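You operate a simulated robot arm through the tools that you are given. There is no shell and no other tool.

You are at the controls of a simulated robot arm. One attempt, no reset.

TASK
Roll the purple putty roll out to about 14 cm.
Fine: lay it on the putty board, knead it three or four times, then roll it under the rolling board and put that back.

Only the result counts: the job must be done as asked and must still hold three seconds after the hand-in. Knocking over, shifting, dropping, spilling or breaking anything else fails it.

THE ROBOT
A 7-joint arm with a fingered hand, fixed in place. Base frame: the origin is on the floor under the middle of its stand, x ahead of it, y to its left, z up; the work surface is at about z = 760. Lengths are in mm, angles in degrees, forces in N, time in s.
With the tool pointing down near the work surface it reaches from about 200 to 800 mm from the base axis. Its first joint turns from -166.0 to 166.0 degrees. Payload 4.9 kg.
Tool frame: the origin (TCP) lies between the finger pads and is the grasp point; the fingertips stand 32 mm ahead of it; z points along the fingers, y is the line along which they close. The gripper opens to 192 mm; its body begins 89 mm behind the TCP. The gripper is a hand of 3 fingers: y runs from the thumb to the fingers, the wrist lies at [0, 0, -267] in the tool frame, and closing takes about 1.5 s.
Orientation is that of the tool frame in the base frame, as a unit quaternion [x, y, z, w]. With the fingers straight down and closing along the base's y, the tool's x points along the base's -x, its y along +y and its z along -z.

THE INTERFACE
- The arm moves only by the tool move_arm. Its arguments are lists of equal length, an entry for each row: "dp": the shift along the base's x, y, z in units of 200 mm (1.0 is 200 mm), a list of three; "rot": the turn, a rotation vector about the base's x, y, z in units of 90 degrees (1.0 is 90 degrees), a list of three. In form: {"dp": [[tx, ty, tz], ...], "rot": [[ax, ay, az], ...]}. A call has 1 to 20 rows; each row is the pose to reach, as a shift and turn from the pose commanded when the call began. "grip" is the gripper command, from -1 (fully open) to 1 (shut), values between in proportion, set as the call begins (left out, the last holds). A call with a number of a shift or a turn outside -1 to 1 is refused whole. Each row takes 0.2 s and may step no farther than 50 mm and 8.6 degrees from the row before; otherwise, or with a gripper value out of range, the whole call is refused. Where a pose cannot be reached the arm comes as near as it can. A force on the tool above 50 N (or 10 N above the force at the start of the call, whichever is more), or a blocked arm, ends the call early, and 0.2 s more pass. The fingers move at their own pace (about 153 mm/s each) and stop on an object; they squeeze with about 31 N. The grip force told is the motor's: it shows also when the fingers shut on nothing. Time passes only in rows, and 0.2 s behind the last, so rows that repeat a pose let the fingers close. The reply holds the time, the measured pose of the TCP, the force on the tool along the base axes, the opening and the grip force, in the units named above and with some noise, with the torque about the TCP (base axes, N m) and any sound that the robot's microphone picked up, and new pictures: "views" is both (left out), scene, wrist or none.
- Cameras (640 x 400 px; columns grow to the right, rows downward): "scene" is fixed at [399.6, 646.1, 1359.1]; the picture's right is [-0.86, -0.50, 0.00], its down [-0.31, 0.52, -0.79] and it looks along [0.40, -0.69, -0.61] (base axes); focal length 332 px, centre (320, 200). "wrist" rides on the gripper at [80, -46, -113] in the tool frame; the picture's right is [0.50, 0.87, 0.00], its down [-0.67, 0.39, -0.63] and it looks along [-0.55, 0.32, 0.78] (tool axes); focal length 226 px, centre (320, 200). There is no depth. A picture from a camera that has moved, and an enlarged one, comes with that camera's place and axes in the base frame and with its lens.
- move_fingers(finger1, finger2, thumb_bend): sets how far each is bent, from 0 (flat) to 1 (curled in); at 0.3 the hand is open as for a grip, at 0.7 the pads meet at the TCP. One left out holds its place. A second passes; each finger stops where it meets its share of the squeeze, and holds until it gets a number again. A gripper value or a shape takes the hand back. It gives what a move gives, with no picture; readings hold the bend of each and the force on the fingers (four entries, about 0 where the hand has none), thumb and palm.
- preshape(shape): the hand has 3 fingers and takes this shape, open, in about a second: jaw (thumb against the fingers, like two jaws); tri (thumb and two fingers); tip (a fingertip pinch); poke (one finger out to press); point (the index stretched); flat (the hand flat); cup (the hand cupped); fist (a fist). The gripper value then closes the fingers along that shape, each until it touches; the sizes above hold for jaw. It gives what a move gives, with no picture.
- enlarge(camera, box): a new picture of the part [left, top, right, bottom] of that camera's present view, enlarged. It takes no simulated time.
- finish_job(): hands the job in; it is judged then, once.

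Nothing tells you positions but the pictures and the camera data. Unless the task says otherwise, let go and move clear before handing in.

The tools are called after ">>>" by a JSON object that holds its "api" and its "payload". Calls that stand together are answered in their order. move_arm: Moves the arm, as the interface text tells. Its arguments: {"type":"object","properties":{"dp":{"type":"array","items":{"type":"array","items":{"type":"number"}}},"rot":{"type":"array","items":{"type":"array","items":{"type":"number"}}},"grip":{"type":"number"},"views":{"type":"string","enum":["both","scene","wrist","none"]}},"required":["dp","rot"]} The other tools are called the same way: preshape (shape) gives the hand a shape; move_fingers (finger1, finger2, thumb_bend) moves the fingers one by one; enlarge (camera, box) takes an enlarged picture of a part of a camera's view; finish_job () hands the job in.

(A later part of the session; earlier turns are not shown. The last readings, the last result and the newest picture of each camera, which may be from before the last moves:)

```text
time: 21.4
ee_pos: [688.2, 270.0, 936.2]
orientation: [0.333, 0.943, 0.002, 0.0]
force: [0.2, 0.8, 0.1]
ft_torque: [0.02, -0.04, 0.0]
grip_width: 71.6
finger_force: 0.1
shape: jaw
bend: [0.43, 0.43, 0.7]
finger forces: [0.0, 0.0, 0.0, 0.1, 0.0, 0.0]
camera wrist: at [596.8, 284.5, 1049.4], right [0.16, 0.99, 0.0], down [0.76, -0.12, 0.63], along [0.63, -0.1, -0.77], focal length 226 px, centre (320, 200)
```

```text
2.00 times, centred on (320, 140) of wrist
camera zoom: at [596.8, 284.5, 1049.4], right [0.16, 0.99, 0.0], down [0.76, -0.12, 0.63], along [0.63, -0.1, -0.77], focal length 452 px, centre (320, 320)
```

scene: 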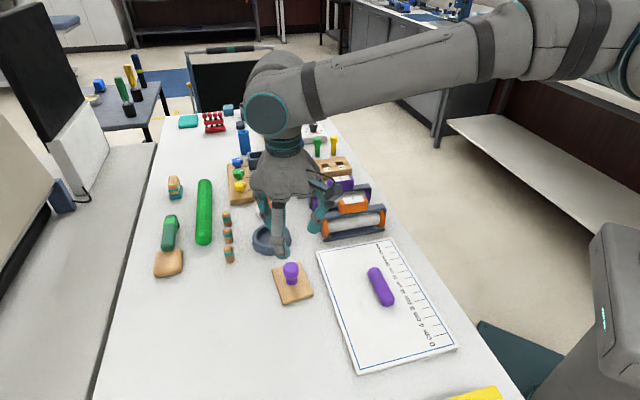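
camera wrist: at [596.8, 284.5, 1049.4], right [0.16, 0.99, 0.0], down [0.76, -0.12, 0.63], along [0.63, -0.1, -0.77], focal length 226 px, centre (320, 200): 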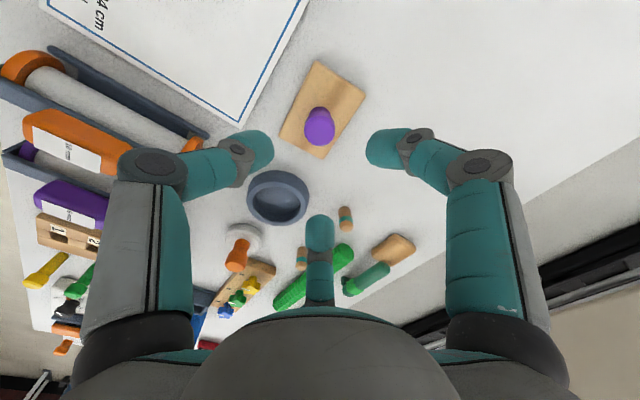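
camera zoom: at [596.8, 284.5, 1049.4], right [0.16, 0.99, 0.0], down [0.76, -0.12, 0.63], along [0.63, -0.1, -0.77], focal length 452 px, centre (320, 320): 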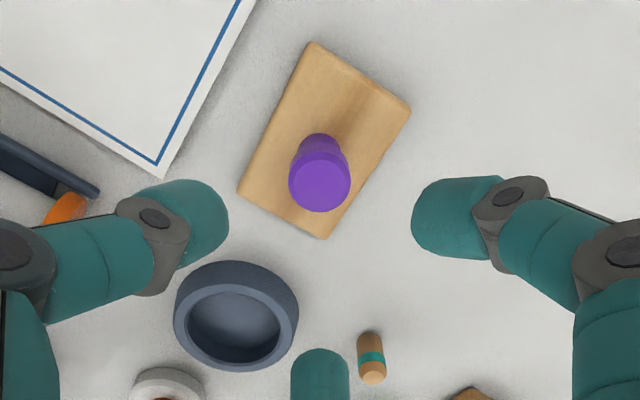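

Both cameras put the plate's centre at (690, 270) with its long axis at 141°, which matches the hand's turn. I'll shift 1.5 mm in x and descend around the knob.

>>> {"api": "move_arm", "payload": {"dp": [[0.007, 0, -0.2], [0.007, 0, -0.4], [0.007, 0, -0.52], [0.007, 0, -0.59]], "rot": [[0, 0, 0], [0, 0, 0], [0, 0, 0], [0, 0, 0]]}}

>>> {"api": "enlarge", "payload": {"camera": "wrist", "box": [220, 80, 420, 240]}}

>>> {"api": "enlarge", "payload": {"camera": "scene", "box": [220, 220, 370, 340]}}

```text
time: 22.4
ee_pos: [690.8, 269.6, 818.0]
orientation: [0.333, 0.943, 0.003, 0.002]
force: [-0.9, 0.3, 0.0]
ft_torque: [0.01, 0.04, 0.04]
grip_width: 71.6
finger_force: 0.1
shape: jaw
bend: [0.43, 0.43, 0.7]
finger forces: [0.1, 0.0, 0.0, 0.0, 0.0, 0.0]
camera wrist: at [598.9, 283.5, 930.7], right [0.16, 0.99, 0.0], down [0.76, -0.12, 0.63], along [0.63, -0.1, -0.77], focal length 226 px, centre (320, 200)
```

scene: 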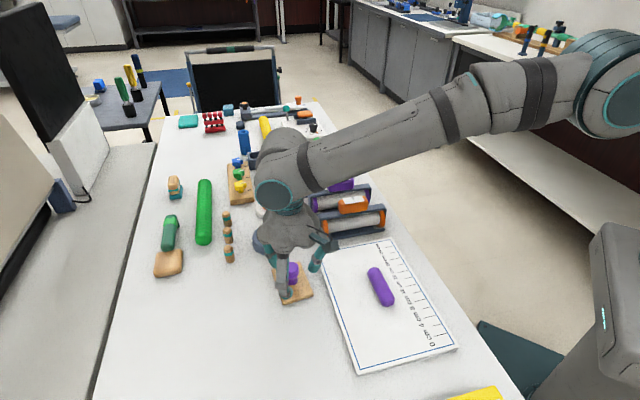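
wrist: 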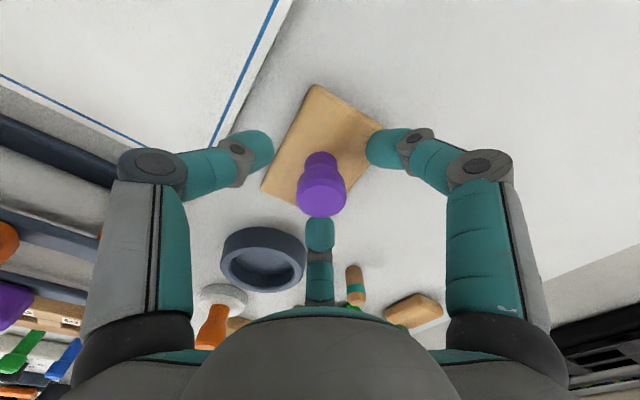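

```text
2.50 times, centred on (320, 160) of wrist
camera zoom: at [598.9, 283.5, 930.7], right [0.16, 0.99, 0.0], down [0.76, -0.12, 0.63], along [0.63, -0.1, -0.77], focal length 565 px, centre (320, 300)
```

zoom: 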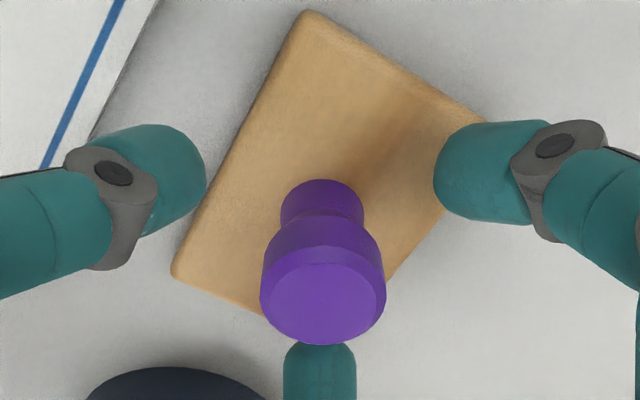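

```text
3.33 times, centred on (295, 280) of scene
camera zoom: at [399.6, 646.1, 1359.1], right [-0.86, -0.5, 0.0], down [-0.31, 0.52, -0.79], along [0.4, -0.69, -0.61], focal length 1108 px, centre (403, -67)
```

zoom: 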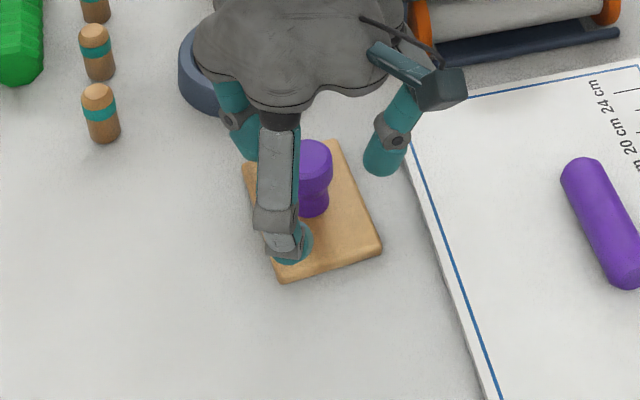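

The knob is centred between the fingers. I'll lower another 9 mm so the tips stay just above the plate, then close on the knob.

>>> {"api": "move_arm", "payload": {"dp": [[0, 0, -0.03], [0, 0, -0.046]], "rot": [[0, 0, 0], [0, 0, 0]], "views": "none"}}

>>> {"api": "move_arm", "payload": {"dp": [[0, 0, 0], [0, 0, 0], [0, 0, 0], [0, 0, 0], [0, 0, 0]], "rot": [[0, 0, 0], [0, 0, 0], [0, 0, 0], [0, 0, 0], [0, 0, 0]], "grip": 1.0}}

>>> {"api": "enlarge", "payload": {"camera": "scene", "box": [220, 220, 370, 340]}}

>>> {"api": "enlarge", "payload": {"camera": "wrist", "box": [220, 80, 420, 240]}}

```text
time: 23.0
ee_pos: [690.0, 270.4, 809.4]
orientation: [0.332, 0.943, 0.003, 0.0]
force: [1.1, 0.1, -0.1]
ft_torque: [-0.01, 0.01, -0.01]
grip_width: 71.7
finger_force: 0.0
shape: jaw
bend: [0.43, 0.43, 0.7]
finger forces: [0.1, 0.0, 0.0, 0.1, 0.1, 0.0]
```

```text
time: 24.2
ee_pos: [690.7, 268.0, 809.6]
orientation: [0.333, 0.943, 0.003, 0.0]
force: [-0.3, 0.1, -0.6]
ft_torque: [0.02, -0.02, 0.03]
grip_width: 24.3
finger_force: 31.2
shape: jaw
bend: [0.75, 0.76, 0.7]
finger forces: [27.3, 26.8, 0.0, 0.0, 27.3, 0.0]
camera wrist: at [598.8, 283.8, 921.5], right [0.16, 0.99, 0.0], down [0.76, -0.12, 0.63], along [0.63, -0.1, -0.77], focal length 226 px, centre (320, 200)
```

scene: 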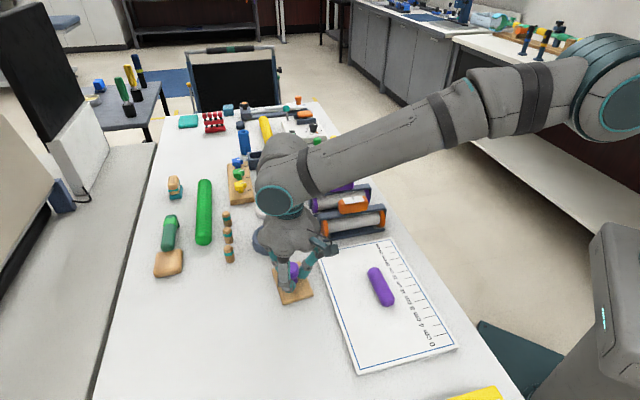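
wrist: 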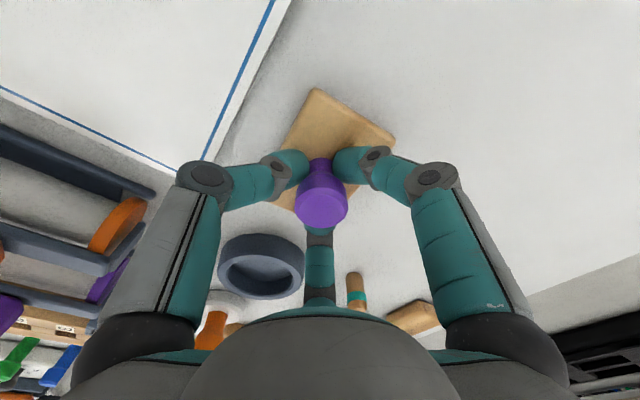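

```text
3.33 times, centred on (295, 280) of scene
camera zoom: at [399.6, 646.1, 1359.1], right [-0.86, -0.5, 0.0], down [-0.31, 0.52, -0.79], along [0.4, -0.69, -0.61], focal length 1108 px, centre (403, -67)
```

zoom: 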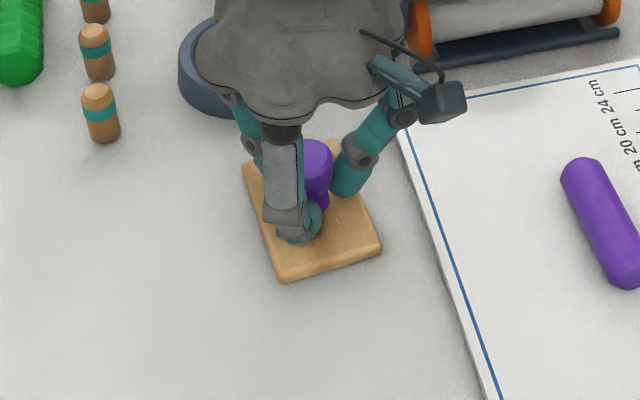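

```text
2.50 times, centred on (320, 160) of wrist
camera zoom: at [598.8, 283.8, 921.5], right [0.16, 0.99, 0.0], down [0.76, -0.12, 0.63], along [0.63, -0.1, -0.77], focal length 565 px, centre (320, 300)
```

zoom: 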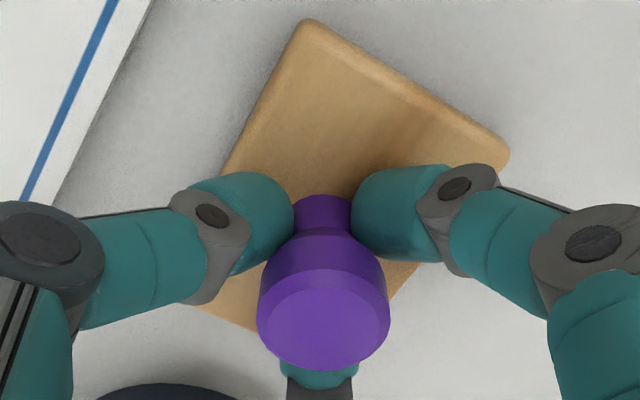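

The knob's stem is gripped evenly at 27 N per finger, and the plate hasn't moved. Before lifting, I'll measure the roll more precisely with a tight enlargement.

>>> {"api": "enlarge", "payload": {"camera": "scene", "box": [350, 255, 410, 315]}}

>>> {"api": "enlarge", "payload": {"camera": "scene", "box": [310, 230, 470, 380]}}

```text
6.67 times, centred on (380, 285) of scene
camera zoom: at [399.6, 646.1, 1359.1], right [-0.86, -0.5, 0.0], down [-0.31, 0.52, -0.79], along [0.4, -0.69, -0.61], focal length 2215 px, centre (-80, -367)
```

zoom: 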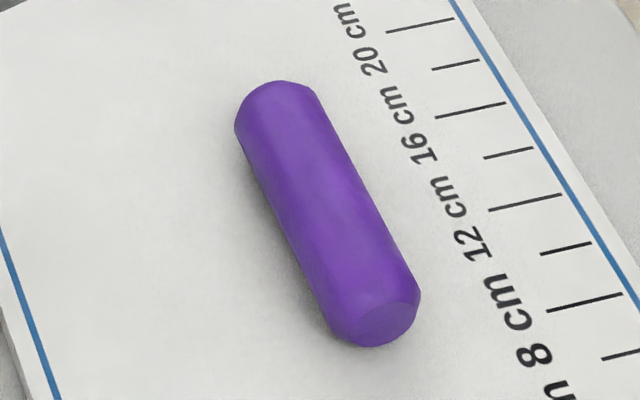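

```text
2.67 times, centred on (390, 305) of scene
camera zoom: at [399.6, 646.1, 1359.1], right [-0.86, -0.5, 0.0], down [-0.31, 0.52, -0.79], along [0.4, -0.69, -0.61], focal length 886 px, centre (133, -80)
```

zoom: 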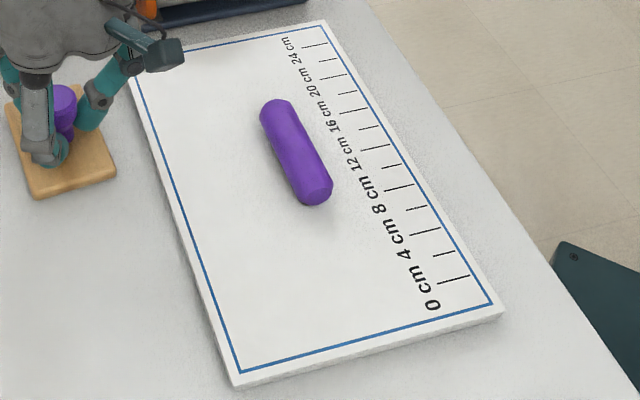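

The roll measures about 29 mm thick and 89 mm long, so 14 cm should come at about 22–23 mm thickness. I'll lift the plate straight up 90 mm.

>>> {"api": "move_arm", "payload": {"dp": [[0, 0, 0.05], [0, 0, 0.2], [0, 0, 0.4], [0, 0, 0.45]], "rot": [[0, 0, 0], [0, 0, 0], [0, 0, 0], [0, 0, 0]]}}

```text
time: 25.2
ee_pos: [690.4, 270.0, 900.1]
orientation: [0.333, 0.943, 0.002, 0.0]
force: [-0.9, 0.5, -0.7]
ft_torque: [-0.01, 0.01, -0.04]
grip_width: 24.2
finger_force: 31.1
shape: jaw
bend: [0.75, 0.76, 0.7]
finger forces: [27.2, 26.8, 0.0, 0.0, 27.2, 0.0]
camera wrist: at [598.7, 284.1, 1012.5], right [0.16, 0.99, 0.0], down [0.76, -0.12, 0.63], along [0.63, -0.1, -0.77], focal length 226 px, centre (320, 200)
```

scene: 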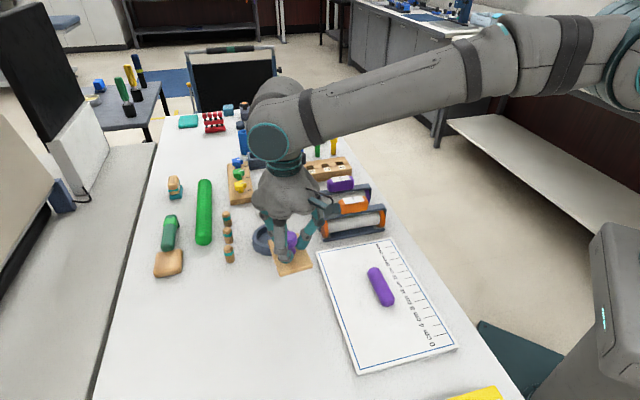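
wrist: 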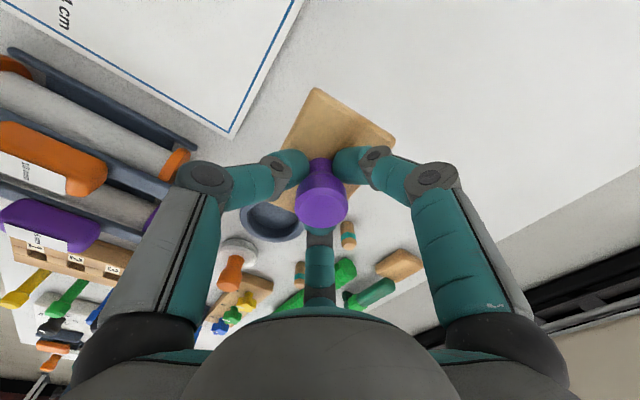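

The plate is lifted level and held securely. I'll carry it over the roll near (512.5, 198.5), turning back 6° so its long side lies along the roll.

>>> {"api": "move_arm", "payload": {"dp": [[-0.15, -0.06, 0], [-0.33, -0.135, 0], [-0.52, -0.21, 0], [-0.71, -0.285, 0], [-0.85, -0.345, 0], [-0.889, -0.359, 0], [-0.889, -0.359, 0]], "rot": [[0, 0, -0.01], [0, 0, -0.022], [0, 0, -0.035], [0, 0, -0.048], [0, 0, -0.06], [0, 0, -0.0667], [0, 0, -0.0667]]}}

>>> {"api": "enlarge", "payload": {"camera": "scene", "box": [320, 220, 470, 340]}}

>>> {"api": "enlarge", "payload": {"camera": "wrist", "box": [220, 60, 420, 220]}}

```text
time: 26.8
ee_pos: [511.7, 198.4, 898.4]
orientation: [0.383, 0.924, 0.002, 0.0]
force: [-0.2, 0.3, -0.6]
ft_torque: [0.0, -0.03, 0.0]
grip_width: 24.3
finger_force: 31.0
shape: jaw
bend: [0.75, 0.76, 0.7]
finger forces: [27.2, 26.9, 0.0, 0.0, 27.2, 0.1]
camera wrist: at [421.9, 221.3, 1011.8], right [0.26, 0.97, 0.0], down [0.75, -0.2, 0.63], along [0.61, -0.16, -0.77], focal length 226 px, centre (320, 200)
```

scene: 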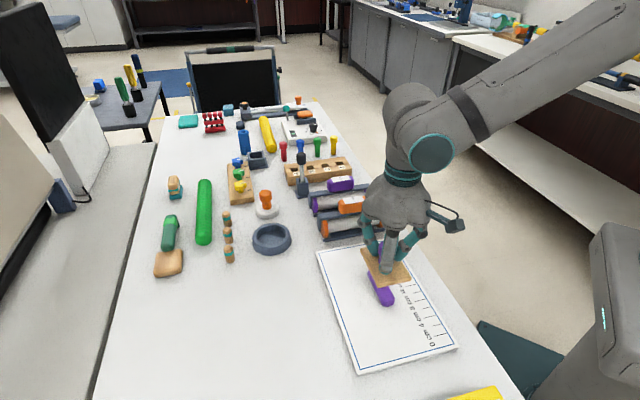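
wrist: 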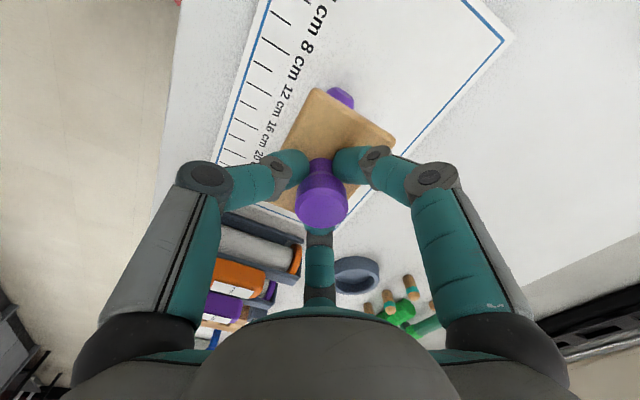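

```text
3.33 times, centred on (395, 280) of scene
camera zoom: at [399.6, 646.1, 1359.1], right [-0.86, -0.5, 0.0], down [-0.31, 0.52, -0.79], along [0.4, -0.69, -0.61], focal length 1108 px, centre (70, -67)
```

zoom: 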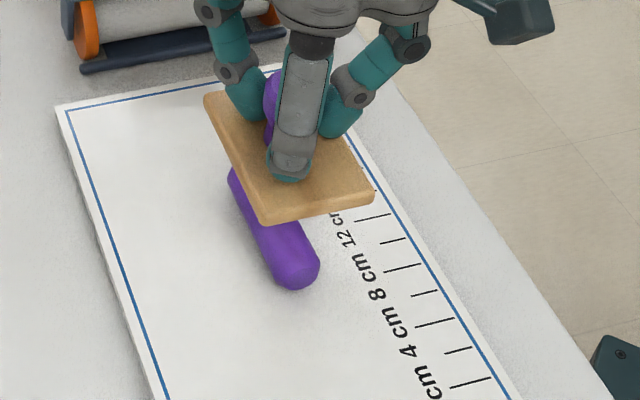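

```text
2.50 times, centred on (320, 140) of wrist
camera zoom: at [421.9, 221.3, 1011.8], right [0.26, 0.97, 0.0], down [0.75, -0.2, 0.63], along [0.61, -0.16, -0.77], focal length 565 px, centre (320, 350)
```

zoom: 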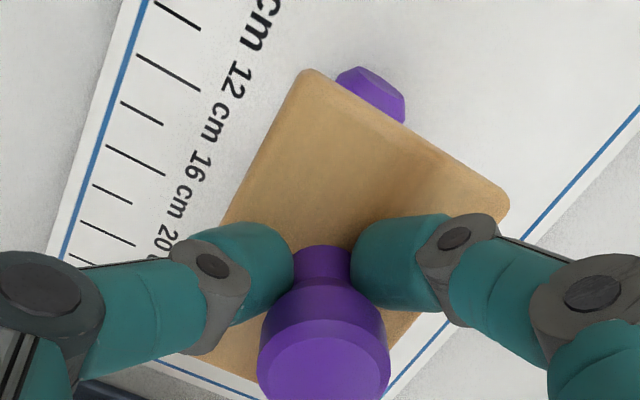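

The plate is parallel to the roll and above it. I'll lower it to just above the expected contact height and check.

>>> {"api": "move_arm", "payload": {"dp": [[0, 0, -0.15], [0, 0, -0.22]], "rot": [[0, 0, 0], [0, 0, 0]], "views": "none"}}

>>> {"api": "enlarge", "payload": {"camera": "scene", "box": [320, 220, 470, 340]}}

>>> {"api": "enlarge", "payload": {"camera": "wrist", "box": [220, 60, 420, 220]}}

```text
time: 27.4
ee_pos: [510.7, 198.7, 855.4]
orientation: [0.382, 0.924, 0.002, 0.001]
force: [-0.6, 0.5, -1.1]
ft_torque: [0.0, 0.02, 0.03]
grip_width: 24.4
finger_force: 30.9
shape: jaw
bend: [0.75, 0.76, 0.7]
finger forces: [27.1, 26.9, 0.0, 0.0, 27.2, 0.0]
```

```text
3.33 times, centred on (395, 280) of scene
camera zoom: at [399.6, 646.1, 1359.1], right [-0.86, -0.5, 0.0], down [-0.31, 0.52, -0.79], along [0.4, -0.69, -0.61], focal length 1108 px, centre (70, -67)
```

zoom: 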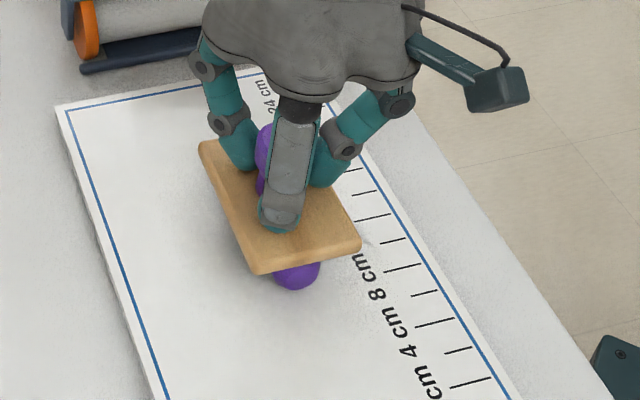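

```text
2.50 times, centred on (320, 140) of wrist
camera zoom: at [421.9, 221.9, 967.8], right [0.26, 0.97, 0.0], down [0.75, -0.2, 0.63], along [0.61, -0.16, -0.77], focal length 565 px, centre (320, 350)
```

zoom: 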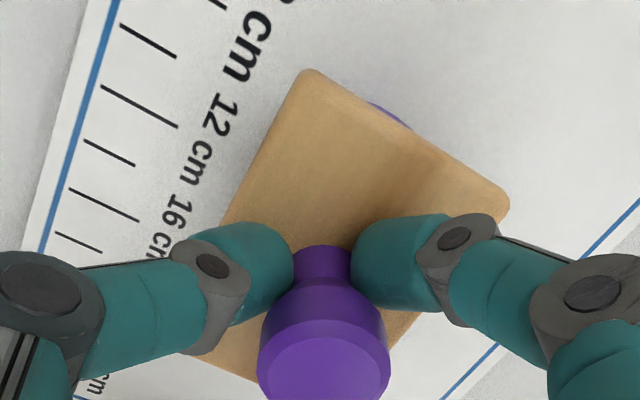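

The plate is centred over the roll with a few millimetres to go. I'll lower in small steps until it rests on the roll.

>>> {"api": "move_arm", "payload": {"dp": [[0, 0, -0.015], [0, 0, -0.025], [0, 0, -0.035], [0, 0, -0.035]], "rot": [[0, 0, 0], [0, 0, 0], [0, 0, 0], [0, 0, 0]], "views": "none"}}

```text
time: 28.4
ee_pos: [514.0, 199.2, 848.8]
orientation: [0.382, 0.924, 0.002, 0.001]
force: [-2.1, 0.1, 8.3]
ft_torque: [-0.01, 0.04, -0.03]
grip_width: 24.2
finger_force: 31.0
shape: jaw
bend: [0.75, 0.76, 0.69]
finger forces: [28.2, 27.5, 0.0, 0.0, 29.7, 0.0]
```

The plate rests on the roll with 8 N. I'll press slightly and make one gentle stroke of ±20 mm across the roll's axis, then check its effect.

>>> {"api": "move_arm", "payload": {"dp": [[0, 0, -0.007], [0.024, 0.024, -0.007], [0.048, 0.048, -0.007], [0.071, 0.071, -0.007], [0.048, 0.048, -0.007], [0.024, 0.024, -0.007], [0, 0, -0.007], [-0.024, -0.024, -0.007], [-0.048, -0.048, -0.007], [-0.071, -0.071, -0.007], [-0.048, -0.048, -0.007], [-0.024, -0.024, -0.007], [0, 0, -0.007]], "rot": [[0, 0, 0], [0, 0, 0], [0, 0, 0], [0, 0, 0], [0, 0, 0], [0, 0, 0], [0, 0, 0], [0, 0, 0], [0, 0, 0], [0, 0, 0], [0, 0, 0], [0, 0, 0], [0, 0, 0]]}}

>>> {"api": "enlarge", "payload": {"camera": "scene", "box": [320, 220, 470, 340]}}

>>> {"api": "enlarge", "payload": {"camera": "wrist", "box": [220, 60, 420, 220]}}

```text
time: 31.2
ee_pos: [512.4, 197.2, 845.2]
orientation: [0.381, 0.924, 0.001, 0.0]
force: [-1.1, -0.6, 3.5]
ft_torque: [-0.04, 0.05, -0.01]
grip_width: 25.5
finger_force: 30.9
shape: jaw
bend: [0.75, 0.77, 0.69]
finger forces: [29.8, 29.3, 0.1, 0.1, 30.2, 0.0]
camera wrist: at [422.5, 221.9, 958.9], right [0.26, 0.97, 0.0], down [0.75, -0.2, 0.63], along [0.61, -0.16, -0.77], focal length 226 px, centre (320, 200)
```

scene: 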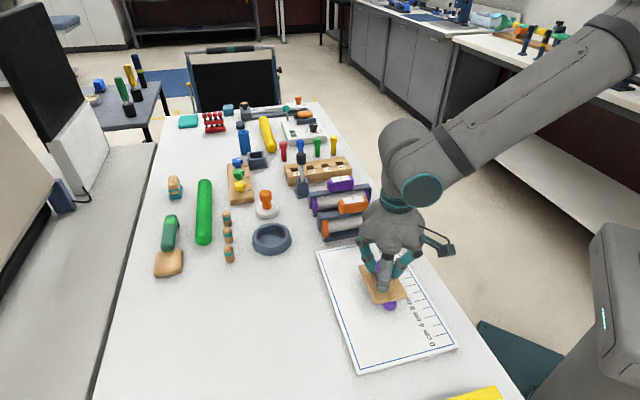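
wrist: 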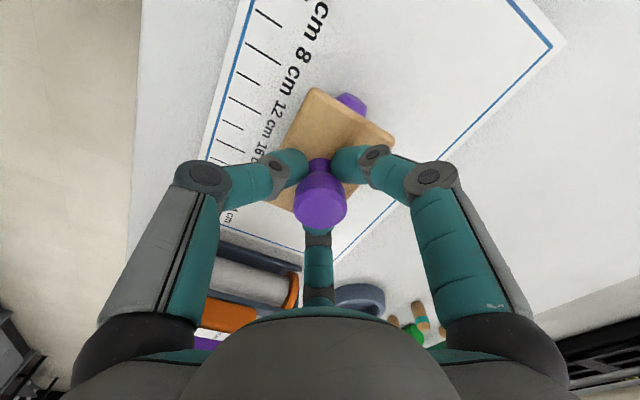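

```text
3.33 times, centred on (395, 280) of scene
camera zoom: at [399.6, 646.1, 1359.1], right [-0.86, -0.5, 0.0], down [-0.31, 0.52, -0.79], along [0.4, -0.69, -0.61], focal length 1108 px, centre (70, -67)
```

zoom: 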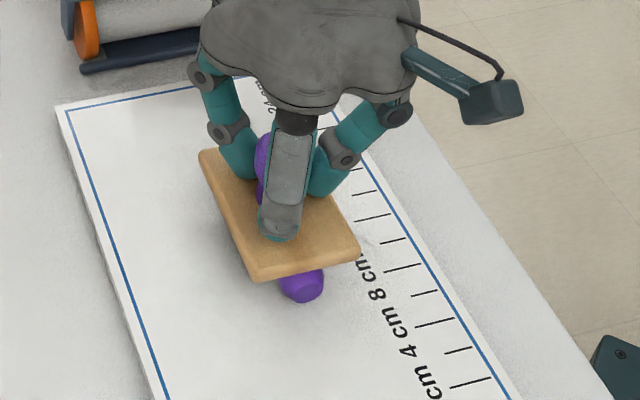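

```text
2.50 times, centred on (320, 140) of wrist
camera zoom: at [422.5, 221.9, 958.9], right [0.26, 0.97, 0.0], down [0.75, -0.2, 0.63], along [0.61, -0.16, -0.77], focal length 565 px, centre (320, 350)
```

zoom: 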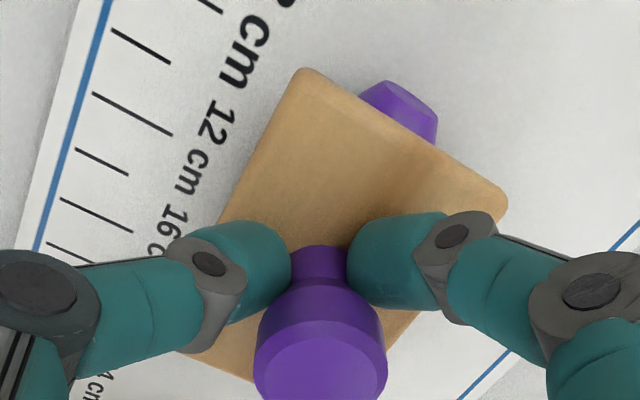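

It works: the roll's near end moved out about 9 mm, so it's now roughly 105 mm long. I'll make another stroke, pressing slightly deeper, then check again.

>>> {"api": "move_arm", "payload": {"dp": [[0, 0, -0.008], [0.024, 0.024, -0.008], [0.048, 0.048, -0.008], [0.071, 0.071, -0.008], [0.048, 0.048, -0.008], [0.024, 0.024, -0.008], [0, 0, -0.008], [-0.024, -0.024, -0.008], [-0.048, -0.048, -0.008], [-0.071, -0.071, -0.008], [-0.048, -0.048, -0.008], [-0.024, -0.024, -0.008], [0, 0, -0.008]], "rot": [[0, 0, 0], [0, 0, 0], [0, 0, 0], [0, 0, 0], [0, 0, 0], [0, 0, 0], [0, 0, 0], [0, 0, 0], [0, 0, 0], [0, 0, 0], [0, 0, 0], [0, 0, 0], [0, 0, 0]]}}

>>> {"api": "enlarge", "payload": {"camera": "scene", "box": [320, 220, 470, 340]}}

>>> {"api": "enlarge", "payload": {"camera": "wrist", "box": [220, 60, 420, 220]}}

```text
time: 34.0
ee_pos: [512.2, 197.9, 844.5]
orientation: [0.381, 0.924, 0.001, 0.001]
force: [-1.6, -1.1, 3.0]
ft_torque: [-0.08, 0.04, 0.02]
grip_width: 25.5
finger_force: 30.6
shape: jaw
bend: [0.75, 0.77, 0.69]
finger forces: [30.2, 29.7, 0.0, 0.0, 30.6, 0.1]
camera wrist: at [422.6, 221.8, 957.7], right [0.26, 0.97, 0.0], down [0.75, -0.2, 0.63], along [0.61, -0.16, -0.77], focal length 226 px, centre (320, 200)
```

scene: 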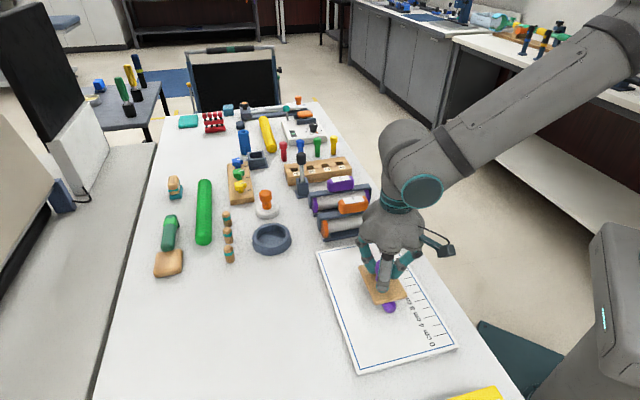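
wrist: 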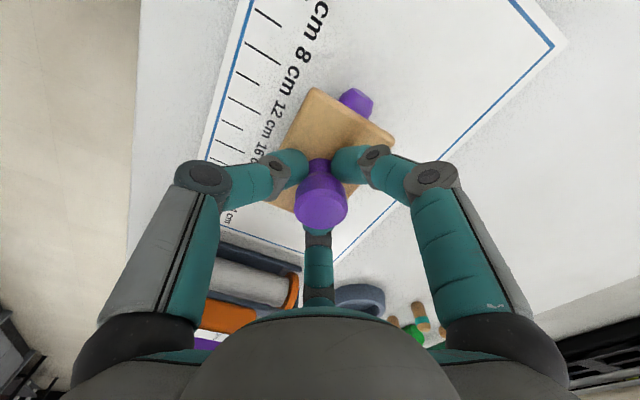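

```text
3.33 times, centred on (395, 280) of scene
camera zoom: at [399.6, 646.1, 1359.1], right [-0.86, -0.5, 0.0], down [-0.31, 0.52, -0.79], along [0.4, -0.69, -0.61], focal length 1108 px, centre (70, -67)
```

zoom: 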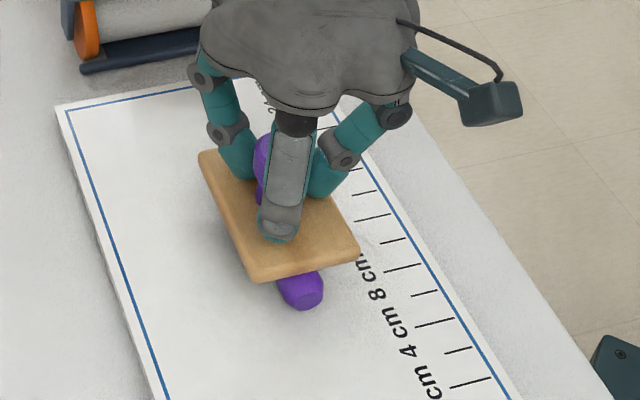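

```text
2.50 times, centred on (320, 140) of wrist
camera zoom: at [422.6, 221.8, 957.7], right [0.26, 0.97, 0.0], down [0.75, -0.2, 0.63], along [0.61, -0.16, -0.77], focal length 565 px, centre (320, 350)
```

zoom: 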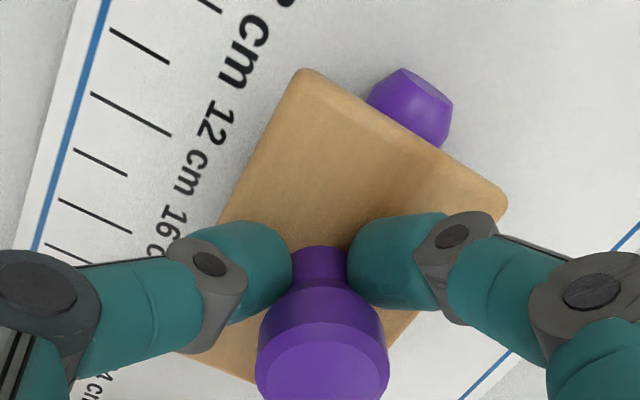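

The near end is out about 14 mm in all, so the roll should be about 117 mm, and thickness tracks the plate height well. One more stroke 1.2 mm lower, then I'll lift the plate and measure properly.

>>> {"api": "move_arm", "payload": {"dp": [[0, 0, -0.006], [0.024, 0.024, -0.006], [0.048, 0.048, -0.006], [0.071, 0.071, -0.006], [0.048, 0.048, -0.006], [0.024, 0.024, -0.006], [0, 0, -0.006], [-0.024, -0.024, -0.006], [-0.048, -0.048, -0.006], [-0.071, -0.071, -0.006], [-0.048, -0.048, -0.006], [-0.024, -0.024, -0.006], [0, 0, -0.006]], "rot": [[0, 0, 0], [0, 0, 0], [0, 0, 0], [0, 0, 0], [0, 0, 0], [0, 0, 0], [0, 0, 0], [0, 0, 0], [0, 0, 0], [0, 0, 0], [0, 0, 0], [0, 0, 0], [0, 0, 0]], "views": "none"}}

>>> {"api": "enlarge", "payload": {"camera": "scene", "box": [320, 220, 470, 340]}}

>>> {"api": "enlarge", "payload": {"camera": "wrist", "box": [220, 60, 420, 220]}}

```text
time: 36.8
ee_pos: [512.7, 198.4, 844.6]
orientation: [0.382, 0.924, 0.002, 0.001]
force: [0.2, -0.5, 0.3]
ft_torque: [-0.01, 0.03, 0.02]
grip_width: 25.4
finger_force: 30.8
shape: jaw
bend: [0.75, 0.77, 0.69]
finger forces: [30.1, 29.8, 0.0, 0.1, 29.2, 0.1]
```

```text
3.33 times, centred on (395, 280) of scene
camera zoom: at [399.6, 646.1, 1359.1], right [-0.86, -0.5, 0.0], down [-0.31, 0.52, -0.79], along [0.4, -0.69, -0.61], focal length 1108 px, centre (70, -67)
```

zoom: 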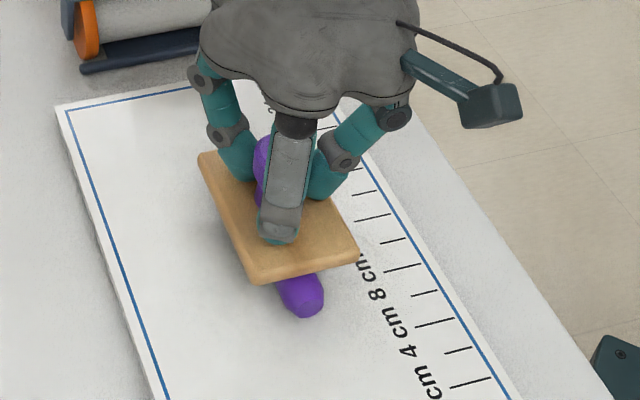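

```text
2.50 times, centred on (320, 140) of wrist
camera zoom: at [422.3, 222.4, 956.9], right [0.26, 0.97, 0.0], down [0.75, -0.2, 0.63], along [0.61, -0.16, -0.77], focal length 565 px, centre (320, 350)
```

zoom: 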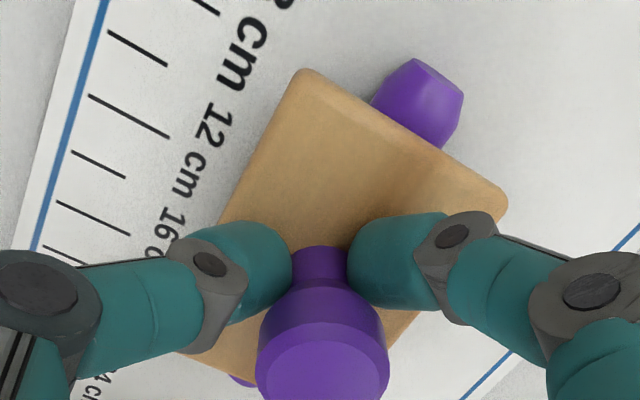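

The near end is out about 19 mm, which suggests roughly 127 mm. I'll lift the plate and move it aside toward the robot to measure the whole roll.

>>> {"api": "move_arm", "payload": {"dp": [[0, 0, 0.05], [0, 0, 0.2], [0, 0, 0.4], [-0.12, -0.12, 0.45], [-0.28, -0.28, 0.45], [-0.43, -0.43, 0.45], [-0.5, -0.5, 0.45]], "rot": [[0, 0, 0], [0, 0, 0], [0, 0, 0], [0, 0, 0], [0, 0, 0], [0, 0, 0], [0, 0, 0]]}}

>>> {"api": "enlarge", "payload": {"camera": "scene", "box": [320, 220, 470, 340]}}

>>> {"api": "enlarge", "payload": {"camera": "scene", "box": [350, 255, 410, 315]}}

```text
time: 38.4
ee_pos: [412.1, 98.5, 934.4]
orientation: [0.383, 0.924, 0.001, 0.001]
force: [0.5, -0.1, -0.5]
ft_torque: [-0.02, -0.03, 0.01]
grip_width: 25.3
finger_force: 31.2
shape: jaw
bend: [0.75, 0.77, 0.69]
finger forces: [30.1, 29.8, 0.1, 0.0, 28.6, 0.1]
camera wrist: at [322.7, 121.9, 1047.7], right [0.26, 0.97, 0.0], down [0.75, -0.2, 0.63], along [0.61, -0.16, -0.77], focal length 226 px, centre (320, 200)
```

scene: 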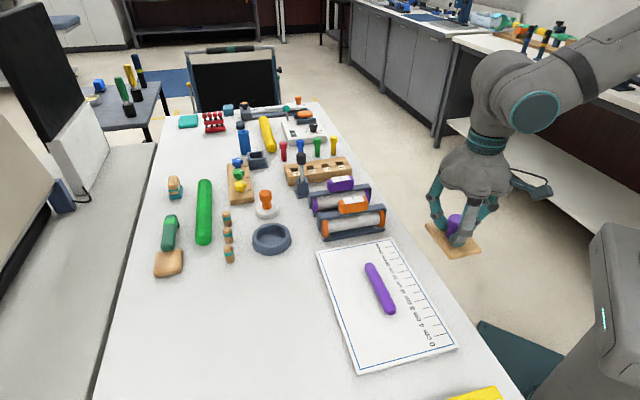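
wrist: 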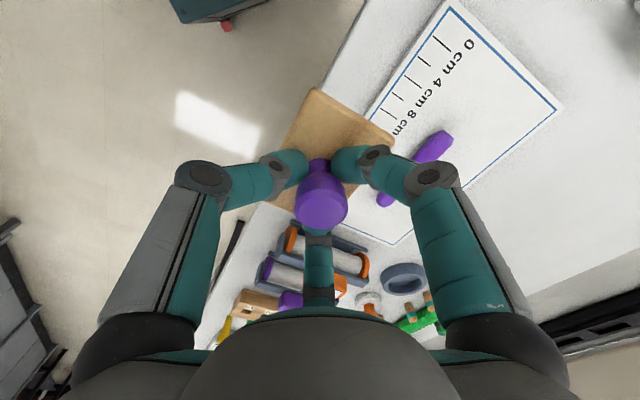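

```text
3.33 times, centred on (395, 280) of scene
camera zoom: at [399.6, 646.1, 1359.1], right [-0.86, -0.5, 0.0], down [-0.31, 0.52, -0.79], along [0.4, -0.69, -0.61], focal length 1108 px, centre (70, -67)
```

zoom: 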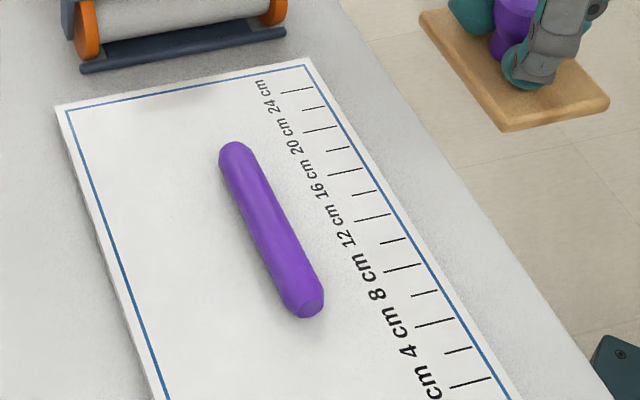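

```text
6.67 times, centred on (380, 285) of scene
camera zoom: at [399.6, 646.1, 1359.1], right [-0.86, -0.5, 0.0], down [-0.31, 0.52, -0.79], along [0.4, -0.69, -0.61], focal length 2215 px, centre (-80, -367)
```

zoom: 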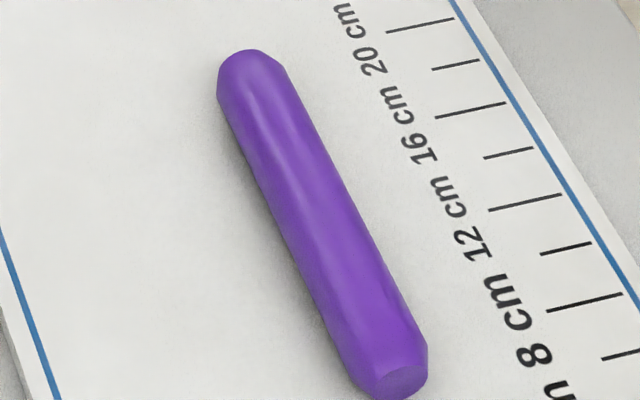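

With the ruler as a check, the roll measures about 127–128 mm long and centred near (514, 199). It needs about 12 mm more, which is one more stroke roughly 1.2 mm lower, so I'll bring the plate back over it.

>>> {"api": "move_arm", "payload": {"dp": [[0.15, 0.15, 0], [0.3, 0.3, 0], [0.43, 0.43, 0], [0.5, 0.5, 0], [0.5, 0.5, -0.2], [0.5, 0.5, -0.38], [0.5, 0.5, -0.435]], "rot": [[0, 0, 0], [0, 0, 0], [0, 0, 0], [0, 0, 0], [0, 0, 0], [0, 0, 0], [0, 0, 0]], "views": "none"}}

>>> {"api": "enlarge", "payload": {"camera": "scene", "box": [320, 220, 470, 340]}}

>>> {"api": "enlarge", "payload": {"camera": "wrist", "box": [220, 60, 420, 220]}}

```text
time: 40.0
ee_pos: [512.6, 197.9, 847.0]
orientation: [0.382, 0.924, 0.002, 0.001]
force: [0.5, 0.6, -1.3]
ft_torque: [0.02, 0.05, 0.0]
grip_width: 25.3
finger_force: 31.1
shape: jaw
bend: [0.75, 0.77, 0.69]
finger forces: [29.9, 29.7, 0.1, 0.0, 28.2, 0.0]
```

```text
3.33 times, centred on (395, 280) of scene
camera zoom: at [399.6, 646.1, 1359.1], right [-0.86, -0.5, 0.0], down [-0.31, 0.52, -0.79], along [0.4, -0.69, -0.61], focal length 1108 px, centre (70, -67)
```

zoom: 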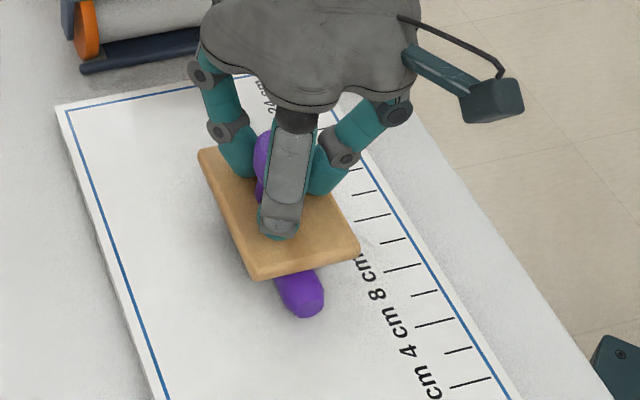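

```text
2.50 times, centred on (320, 140) of wrist
camera zoom: at [422.5, 221.9, 960.1], right [0.26, 0.97, 0.0], down [0.75, -0.2, 0.63], along [0.61, -0.16, -0.77], focal length 565 px, centre (320, 350)
```

zoom: 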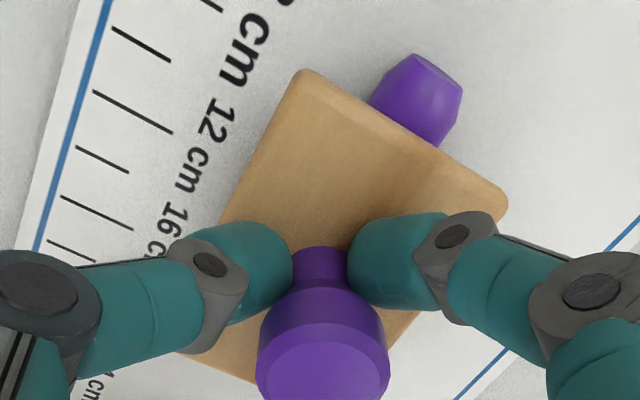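

The plate is back over the roll, 3 mm above contact. I'll lower to about 1.1 mm below the last stroke's height and make one stroke.

>>> {"api": "move_arm", "payload": {"dp": [[0, 0, -0.012], [0, 0, -0.0205], [0.024, 0.024, -0.0205], [0.048, 0.048, -0.0205], [0.071, 0.071, -0.0205], [0.048, 0.048, -0.0205], [0.024, 0.024, -0.0205], [0, 0, -0.0205], [-0.024, -0.024, -0.0205], [-0.048, -0.048, -0.0205], [-0.071, -0.071, -0.0205], [-0.048, -0.048, -0.0205], [-0.024, -0.024, -0.0205], [0, 0, -0.0205]], "rot": [[0, 0, 0], [0, 0, 0], [0, 0, 0], [0, 0, 0], [0, 0, 0], [0, 0, 0], [0, 0, 0], [0, 0, 0], [0, 0, 0], [0, 0, 0], [0, 0, 0], [0, 0, 0], [0, 0, 0], [0, 0, 0]], "views": "none"}}

>>> {"api": "enlarge", "payload": {"camera": "scene", "box": [320, 220, 470, 340]}}

```text
time: 43.0
ee_pos: [511.6, 198.1, 842.9]
orientation: [0.382, 0.924, 0.002, 0.001]
force: [-1.4, -1.4, 3.5]
ft_torque: [-0.03, 0.02, -0.02]
grip_width: 25.2
finger_force: 31.0
shape: jaw
bend: [0.75, 0.77, 0.69]
finger forces: [30.0, 30.2, 0.1, 0.0, 30.1, 0.1]
```

```text
3.33 times, centred on (395, 280) of scene
camera zoom: at [399.6, 646.1, 1359.1], right [-0.86, -0.5, 0.0], down [-0.31, 0.52, -0.79], along [0.4, -0.69, -0.61], focal length 1108 px, centre (70, -67)
```

zoom: 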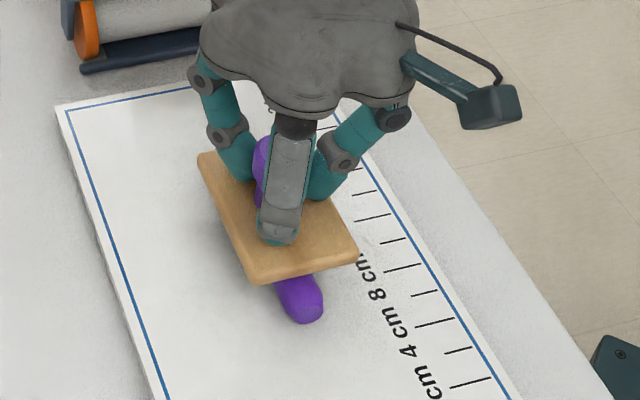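

The near end moved out another 4 mm, suggesting about 136 mm. I'll lift again to measure before the final touch.

>>> {"api": "move_arm", "payload": {"dp": [[0, 0, 0.05], [0, 0, 0.2], [0, 0, 0.4], [-0.12, -0.12, 0.45], [-0.28, -0.28, 0.45], [-0.43, -0.43, 0.45], [-0.5, -0.5, 0.45]], "rot": [[0, 0, 0], [0, 0, 0], [0, 0, 0], [0, 0, 0], [0, 0, 0], [0, 0, 0], [0, 0, 0]], "views": "none"}}

>>> {"api": "enlarge", "payload": {"camera": "scene", "box": [350, 258, 410, 323]}}

>>> {"api": "enlarge", "payload": {"camera": "scene", "box": [360, 250, 400, 275]}}

>>> {"api": "enlarge", "payload": {"camera": "scene", "box": [370, 295, 410, 320]}}

```text
time: 44.6
ee_pos: [411.4, 97.3, 932.5]
orientation: [0.383, 0.924, 0.002, 0.001]
force: [-0.4, -0.5, 0.2]
ft_torque: [0.03, -0.03, 0.02]
grip_width: 24.9
finger_force: 30.7
shape: jaw
bend: [0.75, 0.77, 0.69]
finger forces: [29.8, 29.8, 0.1, 0.0, 28.4, 0.0]
```

```text
6.15 times, centred on (380, 290) of scene
camera zoom: at [399.6, 646.1, 1359.1], right [-0.86, -0.5, 0.0], down [-0.31, 0.52, -0.79], along [0.4, -0.69, -0.61], focal length 2045 px, centre (-49, -357)
```

zoom: 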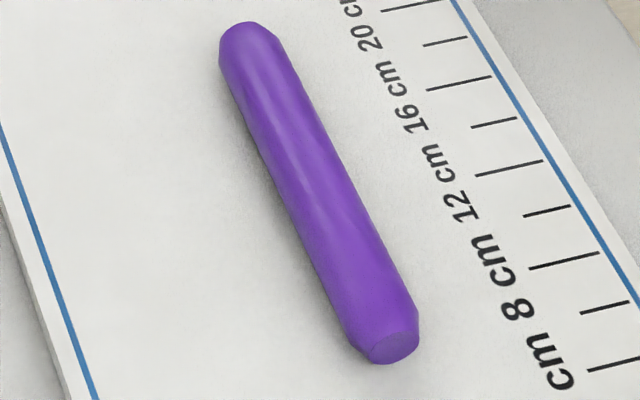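

```text
16.00 times, centred on (380, 262) of scene
camera zoom: at [399.6, 646.1, 1359.1], right [-0.86, -0.5, 0.0], down [-0.31, 0.52, -0.79], along [0.4, -0.69, -0.61], focal length 5317 px, centre (-640, -800)
```

zoom: 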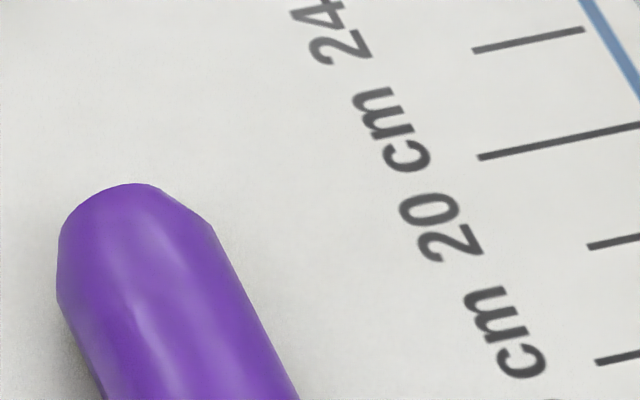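

```text
16.00 times, centred on (390, 308) of scene
camera zoom: at [399.6, 646.1, 1359.1], right [-0.86, -0.5, 0.0], down [-0.31, 0.52, -0.79], along [0.4, -0.69, -0.61], focal length 5317 px, centre (-800, -1520)
```

zoom: 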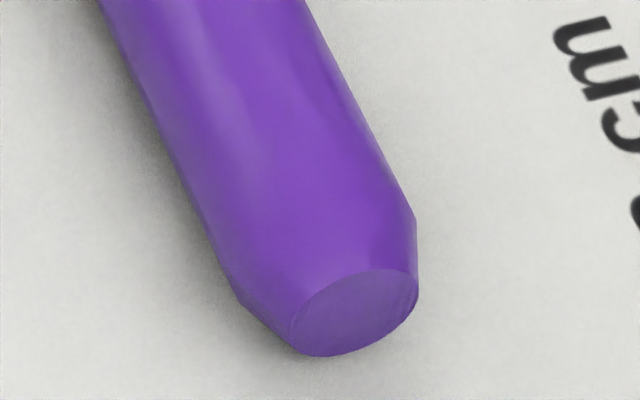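

The roll now measures about 135 mm (flat end near (467, 246), far end near (560, 149)), and ruler spacings in the same picture agree within 1%. One more very light stroke should bring it to 140, so I'll return the plate.

>>> {"api": "move_arm", "payload": {"dp": [[0.15, 0.15, 0], [0.3, 0.3, 0], [0.43, 0.43, 0], [0.5, 0.5, 0], [0.5, 0.5, -0.2], [0.5, 0.5, -0.38], [0.5, 0.5, -0.435]], "rot": [[0, 0, 0], [0, 0, 0], [0, 0, 0], [0, 0, 0], [0, 0, 0], [0, 0, 0], [0, 0, 0]], "views": "none"}}

>>> {"api": "move_arm", "payload": {"dp": [[0, 0, -0.01], [0, 0, -0.017], [0.024, 0.024, -0.017], [0.048, 0.048, -0.017], [0.071, 0.071, -0.017], [0.048, 0.048, -0.017], [0.024, 0.024, -0.017], [0, 0, -0.017], [-0.024, -0.024, -0.017], [-0.048, -0.048, -0.017], [-0.071, -0.071, -0.017], [-0.048, -0.048, -0.017], [-0.024, -0.024, -0.017], [0, 0, -0.017]], "rot": [[0, 0, 0], [0, 0, 0], [0, 0, 0], [0, 0, 0], [0, 0, 0], [0, 0, 0], [0, 0, 0], [0, 0, 0], [0, 0, 0], [0, 0, 0], [0, 0, 0], [0, 0, 0], [0, 0, 0], [0, 0, 0]], "views": "none"}}

>>> {"api": "enlarge", "payload": {"camera": "scene", "box": [320, 220, 470, 340]}}

>>> {"api": "enlarge", "payload": {"camera": "scene", "box": [370, 295, 410, 320]}}

```text
time: 46.2
ee_pos: [513.2, 197.7, 846.1]
orientation: [0.381, 0.924, 0.002, 0.002]
force: [0.3, 0.3, 0.7]
ft_torque: [0.01, 0.01, -0.05]
grip_width: 25.2
finger_force: 30.8
shape: jaw
bend: [0.75, 0.77, 0.69]
finger forces: [29.7, 29.8, 0.0, 0.0, 28.0, 0.0]
```

```text
time: 49.2
ee_pos: [513.3, 198.0, 842.2]
orientation: [0.382, 0.924, 0.003, 0.001]
force: [-2.4, -1.4, 3.6]
ft_torque: [-0.09, 0.1, 0.01]
grip_width: 25.4
finger_force: 31.3
shape: jaw
bend: [0.75, 0.77, 0.69]
finger forces: [29.5, 29.6, 0.0, 0.1, 30.6, 0.0]
```

```text
3.33 times, centred on (395, 280) of scene
camera zoom: at [399.6, 646.1, 1359.1], right [-0.86, -0.5, 0.0], down [-0.31, 0.52, -0.79], along [0.4, -0.69, -0.61], focal length 1108 px, centre (70, -67)
```

zoom: 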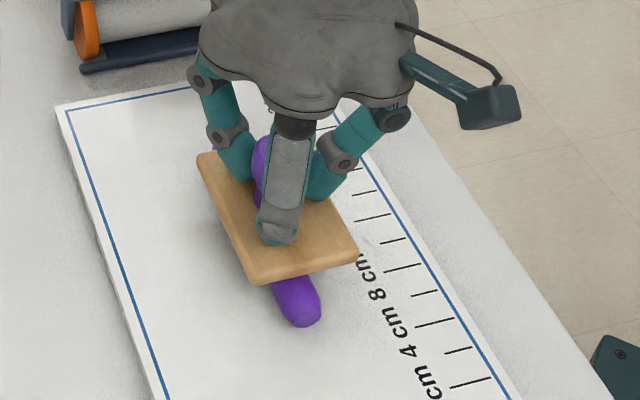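

```text
16.00 times, centred on (390, 308) of scene
camera zoom: at [399.6, 646.1, 1359.1], right [-0.86, -0.5, 0.0], down [-0.31, 0.52, -0.79], along [0.4, -0.69, -0.61], focal length 5317 px, centre (-800, -1520)
```

zoom: 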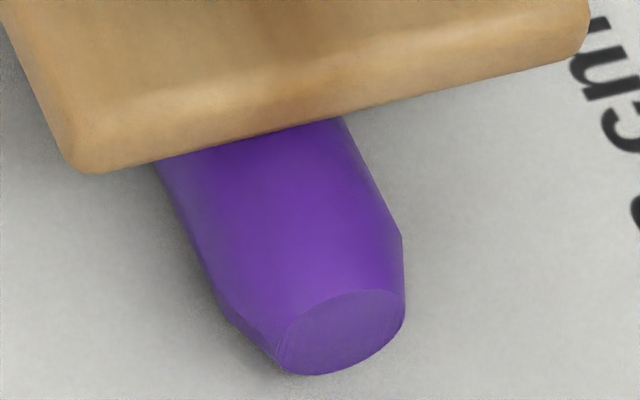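

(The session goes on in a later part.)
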